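You operate a simulated robot arm through the tools that you are given. There is no shell and no other tool. Be economical: measure what you need, move in short steps, check, and stop when the job is done.

You run a simulated robot arm. Do the job below in one go: nothing can be reset, and whatever is moved stays where it is left.

## Task
Slide the dough along the work table until it stands next to the mill.
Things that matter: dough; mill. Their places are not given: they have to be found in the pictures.

Only the result counts: the job must be done as asked and must still hold three seconds after the hand-in. Knocking over, shifting, dropping, spilling or breaking anything else fails it.

## Robot
A 7-joint arm with a two-finger parallel gripper, fixed in place. Base frame: the origin is at the foot of the arm, x ahead of it, y to its left, z up; the work surface is at about z = 0.8. Readings come in m, degrees, newtons and seconds.
With the tool pointing down near the work surface it reaches from about 0.3 to 0.7 m from the base axis. Its first joint turns from -66.0 to 66.0 degrees. Payload 1.57 kg.
The TCP is the grasp point between the finger pads, 0.03 m short of the fingertips. In the tool frame z runs along the fingers and y along their closing line. Largest opening 0.11 m; finger width 0.024, thickness 0.012; the body of the gripper, 0.048 by 0.112 m, starts 0.078 m behind the TCP.
Orientation is that of the tool frame in the base frame, as [roll, pitch, yaw] about the fixed x, y, z axes, in that order (R = Rz(yaw) Ry(pitch) Rx(roll)). With the fingers straight down and closing along the base's y, the tool's x points along the base's -x, its y along +y and its z along -z.

## Interface
- The arm moves only by the tool apply_moves. Its argument "increments" is a list of rows, each a list of 7 numbers: the shift along the base's x, y, z in m, then the turn, a rotation vector about the base's x, y, z in degrees, then the closure, from 0 (fully open) to 1 (shut). In form: [[dx, dy, dz, wx, wy, wz, claw], ...]. A call has 1 to 20 rows; each row shifts and turns the commanded pose from where the row before left it. Each row takes 0.2 s and may step no farther than 0.05 m and 8.6 degrees from the row before; otherwise, or with a gripper value out of range, the whole call is refused. Where a pose cannot be reached the arm comes as near as it can. A force on the tool above 40 N (or 10 N above the force at the start of the call, whichever is more), or a blocked arm, ends the call early, and 0.2 s more pass. Each finger travels about 0.108 m/s and halts on what it meets, pressing with about 33 N; the grip force reading is that of the motor and also rises with nothing between the fingers. The clock runs only during rows and for 0.2 s after the last one: add rows that do not move to give the fingers time. The reply holds the time, the measured pose of the TCP, the force on the tool along the base axes, the opening and the grip force, in the units named above and with some noise, and new pictures: "show" is both (left out), scene, wrist or none.
- Cameras (640 x 400 px; columns grow to the right, rows downward): "scene" is fixed at [0.1524, -0.3976, 1.3809]; the picture's right is [0.82, -0.57, 0.00], its down [-0.44, -0.63, -0.64] and it looks along [0.37, 0.53, -0.76] (base axes); focal length 325 px, centre (320, 200). "wrist" rides on the gripper at [-0.036, 0, -0.08] in the tool frame; the picture's right is [0.00, -1.00, 0.00], its down [0.97, 0.00, -0.24] and it looks along [0.24, 0.00, 0.97] (tool axes); focal length 218 px, centre (320, 200).
- point_at(camera, pixels): there is no depth. For up to 12 entries [column, row, z] of the newest picture of that camera ("zoom" is the newest enlarged one), the place [x, y] in the base frame at which the ray of that pixel passes the height z, good to about 0.002 m. It takes no simulated time.
- zoom(camera, box): a new picture of the part [left, top, right, bottom] of that camera's present view, enlarged. It takes no simulated time.
- close_job(): hands the job in; it is judged then, once.

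Go step by step. Measure first, check grasps and placings, and put right what went wrong. The budget is 60 turns and 120 pictures, counting those below and the enlarged ones. Unless the task says otherwise, let go and move clear before handing in, and close with one line.

The tools are called after ">>>" as a command line: name --pt "numbers of a row" for each row, then --argument value for the rest, lists and objects as JSON in quotes. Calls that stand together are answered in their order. apply_moves: Moves the arm, as the interface text tells. Its arguments: {"type":"object","properties":{"increments":{"type":"array","items":{"type":"array","items":{"type":"number"}}},"show":{"type":"string","enum":["both","scene","wrist","none"]}},"required":["increments"]} The other tools are called the same way: point_at (camera, pixels) gives the place at which the rays of pixels pass given heights; zoom (camera, box) takes an enlarged picture of a part of a camera's view; close_job () hands the job in.

At the start:

```text
clock: 0.0
eef_pos: [0.3583, 0.124, 1.0003]
ee_rot: [-180.0, 0.0, -180.0]
contact_force: [-0.7, -0.8, 0.4]
width: 0.11
grip_force: 0.1
```

scene: 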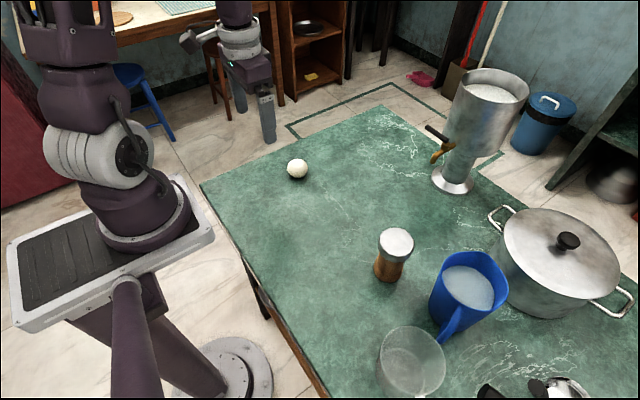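
wrist: 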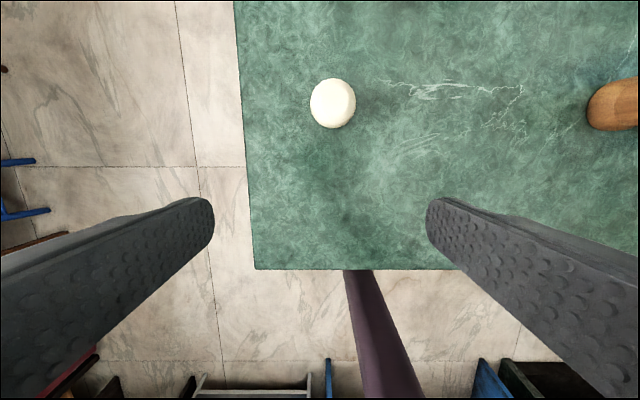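

The dough looks like the pale ball at scene (297,168), and the mill like the wooden piece with a pale top at (394,255). I'll enlarge both and measure them.

>>> zoom --camera "scene" --box '[260, 130, 460, 300]'

>>> point_at --camera "scene" --pixels '[[297, 168, 0.82], [297, 179, 0.8], [287, 170, 0.82], [308, 168, 0.82], [387, 272, 0.8], [375, 270, 0.8], [401, 277, 0.8], [388, 282, 0.8], [396, 240, 0.9]]'

>>> point_at --camera "wrist" --pixels '[[333, 103, 0.82], [310, 103, 0.82], [356, 103, 0.82], [333, 78, 0.82], [333, 129, 0.82], [587, 105, 0.82]]'

```text
2.35 times, centred on (360, 215) of scene
```

zoom: 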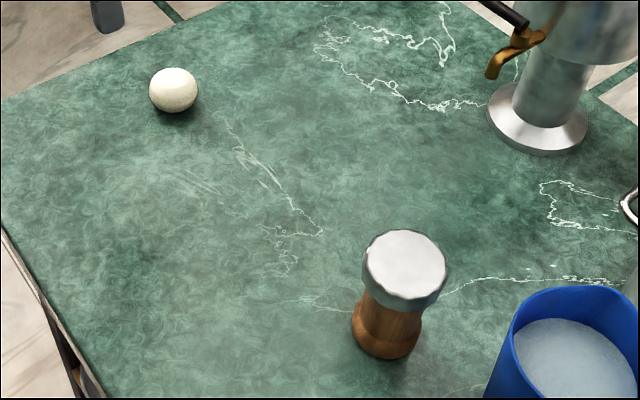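

```text
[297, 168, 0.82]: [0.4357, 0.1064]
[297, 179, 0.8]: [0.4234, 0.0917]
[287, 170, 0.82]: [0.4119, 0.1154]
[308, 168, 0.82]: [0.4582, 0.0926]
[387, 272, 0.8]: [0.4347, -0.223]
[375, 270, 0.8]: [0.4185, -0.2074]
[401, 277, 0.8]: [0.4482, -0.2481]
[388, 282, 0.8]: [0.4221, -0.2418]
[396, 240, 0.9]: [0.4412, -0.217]
```

```text
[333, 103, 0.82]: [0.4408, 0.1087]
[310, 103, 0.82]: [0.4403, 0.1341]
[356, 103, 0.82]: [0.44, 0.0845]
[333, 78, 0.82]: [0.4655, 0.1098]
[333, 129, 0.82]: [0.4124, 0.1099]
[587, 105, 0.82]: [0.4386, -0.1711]
```

The ball is centred near (0.439, 0.109) with a radius of about 0.025, and the mill is near (0.438, -0.22). I'll turn the hand 90° so the fingers close along x and go above the ball.

>>> apply_moves --pt "0.008 -0.0015 0 0 0 8.5 0" --pt "0.008 -0.0015 0 0 0 8.5 0" --pt "0.008 -0.0015 0 0 0 8.5 0" --pt "0.008 -0.0015 0 0 0 8.5 0" --pt "0.008 -0.0015 0 0 0 8.5 0" --pt "0.008 -0.0015 0 0 0 8.5 0" --pt "0.008 -0.0015 0 0 0 8.5 0" --pt "0.008 -0.0015 0 0 0 8.5 0" --pt "0.008 -0.0015 0 0 0 8.5 0" --pt "0.008 -0.0015 0 0 0 8.5 0" --pt "0 0 0 0 0 5 0" --pt "0 0 0 0 0 0 0"

```text
clock: 2.6
eef_pos: [0.4375, 0.1104, 0.9994]
ee_rot: [-180.0, 0.0, -89.9]
contact_force: [-0.6, -0.2, -0.1]
width: 0.1101
grip_force: 0.0
```

scene: 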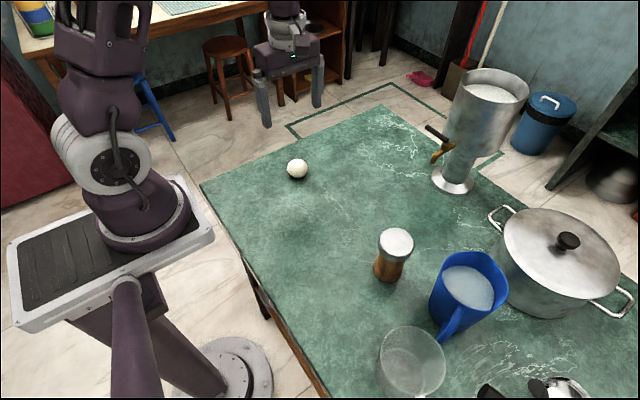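
wrist: 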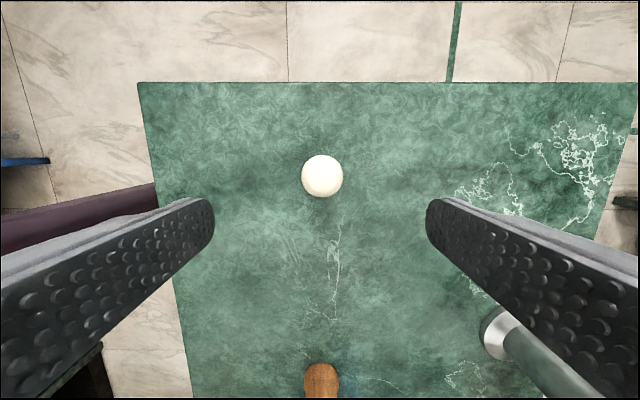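

The ball is at wrist (322,177), between the fingers, and the mill's side shows at (322,380). I'll measure both.

>>> point_at --camera "wrist" --pixels '[[322, 177, 0.823], [301, 177, 0.823], [344, 177, 0.823], [322, 155, 0.823], [322, 198, 0.823], [322, 362, 0.8], [304, 375, 0.8], [340, 375, 0.8]]'

>>> zoom --camera "scene" --box '[350, 210, 446, 300]'

```text
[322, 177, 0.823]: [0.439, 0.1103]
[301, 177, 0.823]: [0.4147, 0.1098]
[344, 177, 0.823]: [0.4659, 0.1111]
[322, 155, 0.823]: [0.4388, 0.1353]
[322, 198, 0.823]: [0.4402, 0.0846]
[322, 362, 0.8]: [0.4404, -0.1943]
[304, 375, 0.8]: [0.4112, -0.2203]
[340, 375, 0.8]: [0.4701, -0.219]
```

```text
4.44 times, centred on (398, 255) of scene
```

zoom: 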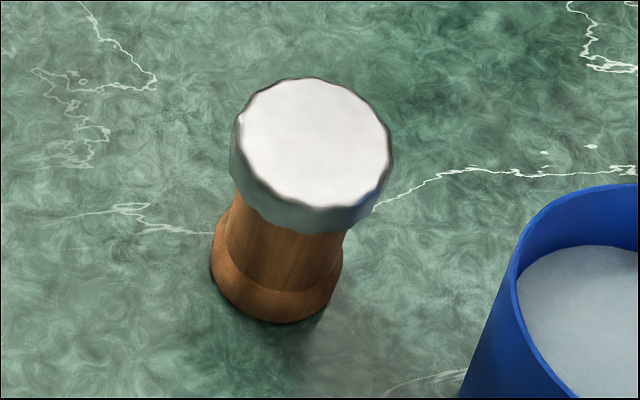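

The ball is at (0.440, 0.110), and the near edge of the mill's base is at y ≈ -0.194. I'll go down around the ball with the fingertips about 6 mm above the table.

>>> apply_moves --pt "0.002 0 -0.04 0 0 0 0" --pt "0 0 -0.04 0 0 0 0" --pt "0 0 -0.04 0 0 0 0" --pt "0 0 -0.025 0 0 0 0" --pt "0 0 -0.018 0 0 0 0" --pt "0 0 0 0 0 0 0.3" --pt "0 0 0 0 0 0 0.45" --pt "0 0 0 0 0 0 0.55" --pt "0 0 0 0 0 0 0.58" --pt "0 0 0 0 0 0 0.58"

```text
clock: 4.8
eef_pos: [0.4413, 0.1089, 0.836]
ee_rot: [180.0, 0.0, -90.0]
contact_force: [-0.1, -0.2, -0.3]
width: 0.0493
grip_force: 32.7
```

scene: 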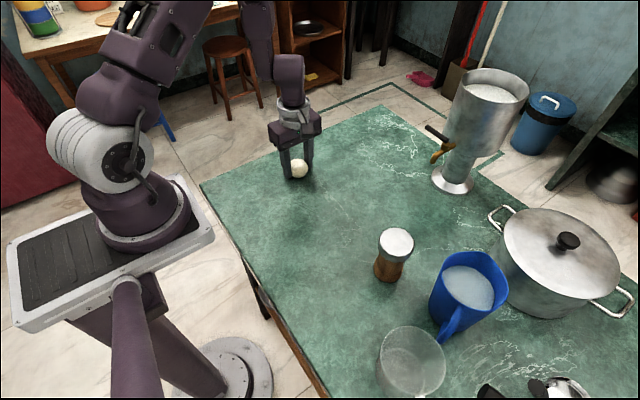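
wrist: 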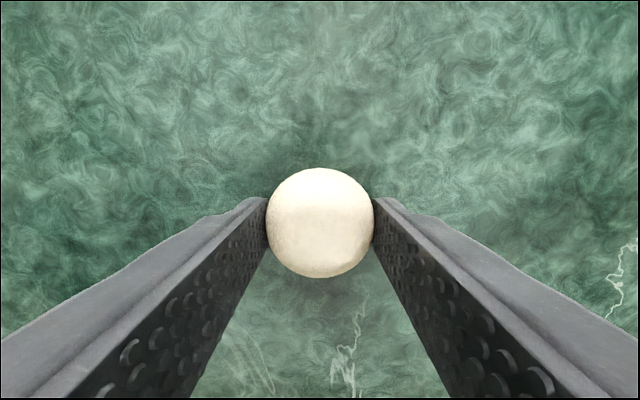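

The ball is held at a width of 0.049, wrist (320,222). I'll drag it along -y in small steps and stop short to measure again.

>>> apply_moves --pt "0 -0.01 0 0 0 0 0.58" --pt "0 -0.015 0 0 0 0 0.58" --pt "0 -0.02 0 0 0 0 0.58" --pt "0 -0.02 0 0 0 0 0.58" --pt "0 -0.02 0 0 0 0 0.58" --pt "0 -0.02 0 0 0 0 0.58" --pt "0 -0.02 0 0 0 0 0.58" --pt "0 -0.02 0 0 0 0 0.58" --pt "0 -0.02 0 0 0 0 0.58" --pt "0 -0.02 0 0 0 0 0.58" --pt "0 -0.015 0 0 0 0 0.58" --pt "0 0 0 0 0 0 0.58"

```text
clock: 7.4
eef_pos: [0.439, -0.0905, 0.836]
ee_rot: [180.0, 0.1, -90.0]
contact_force: [-0.9, 0.4, -1.0]
width: 0.0493
grip_force: 33.1
```

scene: 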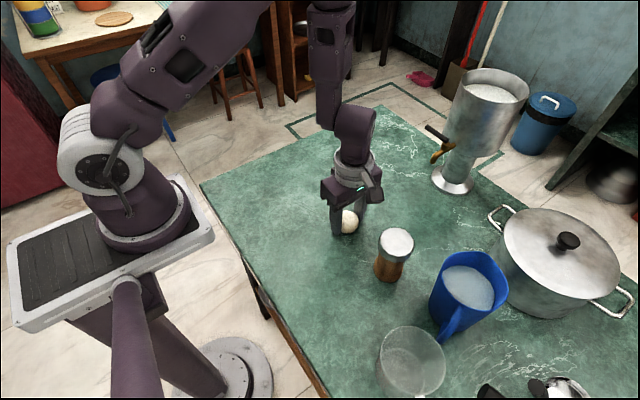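
wrist: 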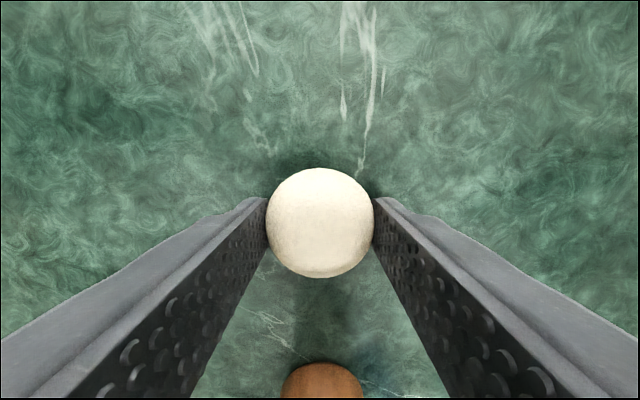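

>>> point_at --camera "wrist" --pixels '[[321, 361, 0.8], [321, 361, 0.81], [320, 222, 0.825]]'

>>> zoom --camera "scene" --box '[310, 190, 430, 290]'

```text
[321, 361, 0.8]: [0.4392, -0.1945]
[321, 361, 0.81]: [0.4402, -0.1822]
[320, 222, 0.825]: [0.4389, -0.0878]
```

```text
4.00 times, centred on (370, 240) of scene
```

zoom: 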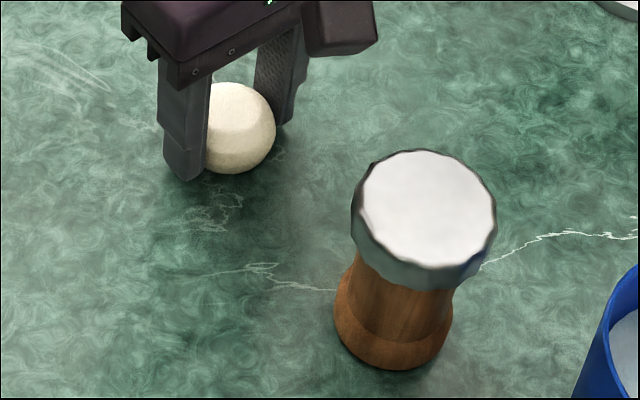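

The mill's near edge at wrist (321,361) again gives y = -0.194 at the table, and the ball's centre is at about -0.089. I'll drag another 0.069, slowing at the end, to leave a gap of about 1 cm.

>>> apply_moves --pt "0 -0.01 0 0 0 0 0.58" --pt "0 -0.015 0 0 0 0 0.58" --pt "0 -0.015 0 0 0 0 0.58" --pt "0 -0.01 0 0 0 0 0.58" --pt "0 -0.008 0 0 0 0 0.58" --pt "0 -0.006 0 0 0 0 0.58" --pt "0 -0.005 0 0 0 0 0.58" --pt "0 0 0 0 0 0 0.58"

>>> zoom --camera "scene" --box '[320, 200, 440, 300]'

```text
clock: 9.2
eef_pos: [0.44, -0.1588, 0.8363]
ee_rot: [179.9, 0.0, -90.0]
contact_force: [0.0, -0.7, -1.1]
width: 0.0494
grip_force: 33.0
```

scene: 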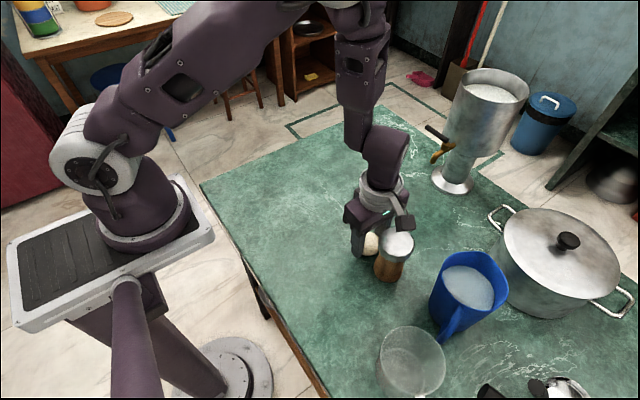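
wrist: 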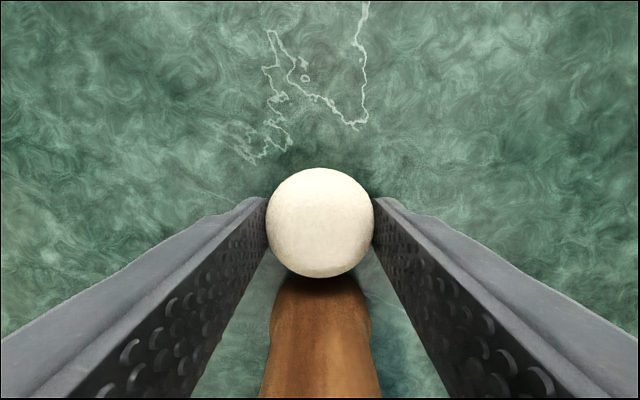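

```text
4.00 times, centred on (380, 250) of scene
```

zoom: 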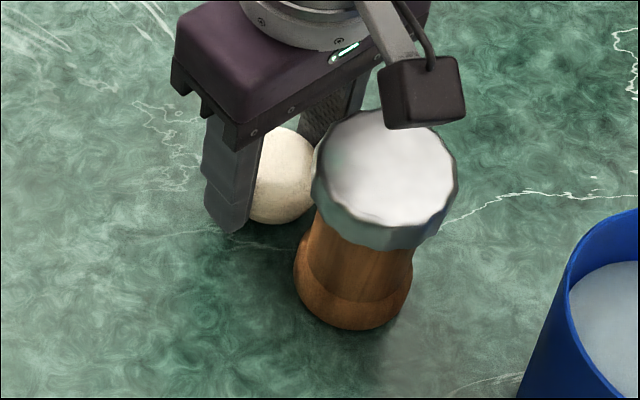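

The ball is about 1 cm from the mill, the forces are near zero and the mill hasn't moved. I'll open slowly and lift straight up.

>>> apply_moves --pt "0 0 0 0 0 0 0.53" --pt "0 0 0 0 0 0 0.48" --pt "0 0 0 0 0 0 0.4" --pt "0 0 0 0 0 0 0.25" --pt "0 0 0 0 0 0 0.25" --pt "0 0 0.01 0 0 0 0.25" --pt "0 0 0.02 0 0 0 0.25" --pt "0 0 0.03 0 0 0 0.25" --pt "0 0 0.04 0 0 0 0.25" --pt "0 0 0.04 0 0 0 0.25" --pt "0 0 0.02 0 0 0 0.25" --pt "0 0.04 0 0 0 0 0.25" --pt "0 0.04 0 0 0 0 0.25" --pt "0 0.04 0 0 0 0 0.25" --pt "0 0 0 0 0 0 0.25"

>>> zoom --camera "scene" --box '[320, 200, 440, 300]'

```text
clock: 12.4
eef_pos: [0.443, -0.0394, 0.9954]
ee_rot: [-179.9, 0.0, -90.0]
contact_force: [-0.1, -0.2, -0.4]
width: 0.0825
grip_force: 0.1
```

scene: 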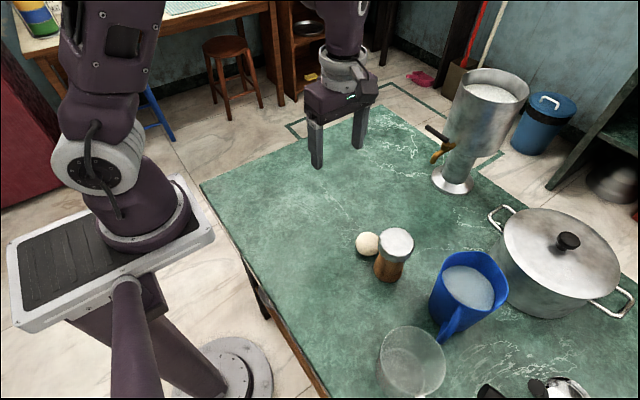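
wrist: 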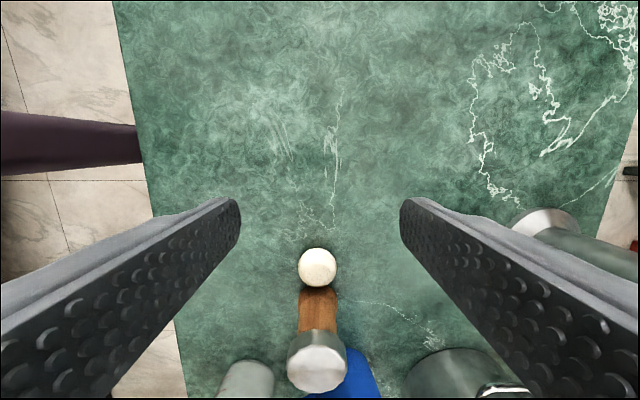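

```text
4.00 times, centred on (380, 250) of scene
```

zoom: 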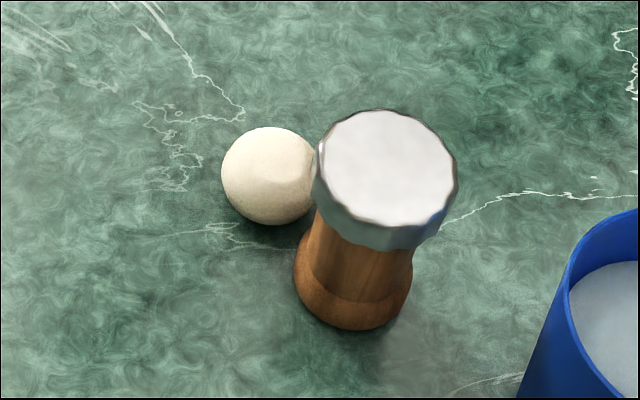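

The ball at scene (367,244) now stands beside the mill, which has not moved. I'll check where the ball is and wait briefly to confirm it doesn't roll.

>>> point_at --camera "wrist" --pixels '[[317, 267, 0.825]]'

>>> apply_moves --pt "0 0 0 0 0 0 0.25" --pt "0 0 0 0 0 0 0.25" --pt "0 0 0 0 0 0 0.25" --pt "0 0 0 0 0 0 0.25" --pt "0 0 0 0 0 0 0.25" --pt "0 0 0 0 0 0 0.25" --pt "0 0 0 0 0 0 0.25" --pt "0 0 0 0 0 0 0.25" --pt "0 0 0 0 0 0 0.25" --pt "0 0 0 0 0 0 0.25" --show "wrist"

>>> zoom --camera "scene" --box '[320, 200, 440, 300]'

```text
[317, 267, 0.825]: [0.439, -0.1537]
```

```text
clock: 14.6
eef_pos: [0.4427, -0.0394, 0.9933]
ee_rot: [179.9, -0.1, -90.0]
contact_force: [-0.3, -0.4, -0.5]
width: 0.0827
grip_force: 0.0
```

wrist: 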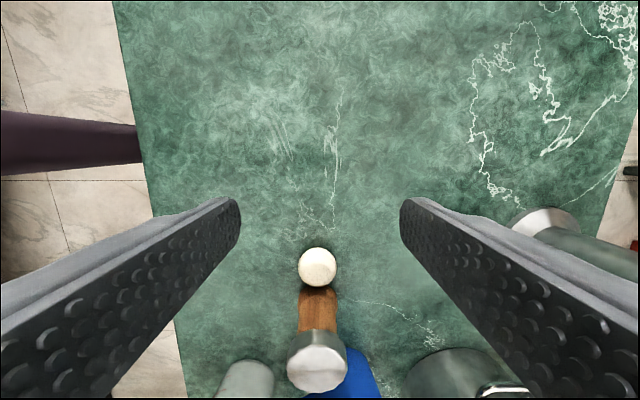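

```text
4.00 times, centred on (380, 250) of scene
```

zoom: 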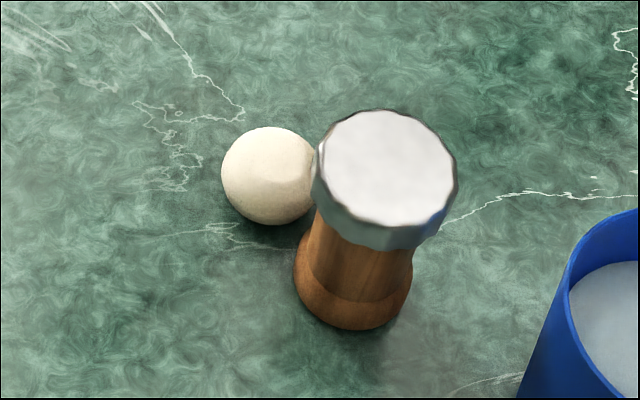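

The ball hasn't moved after two seconds, about 1–1.5 cm from the mill, and the hand is clear. I'm handing the job in.

>>> close_job

```text
The job is handed in.
```

The dough was slid along the table and now stands about 1–1.5 cm from the mill; the mill did not move, the gripper is clear, and the job is handed in.
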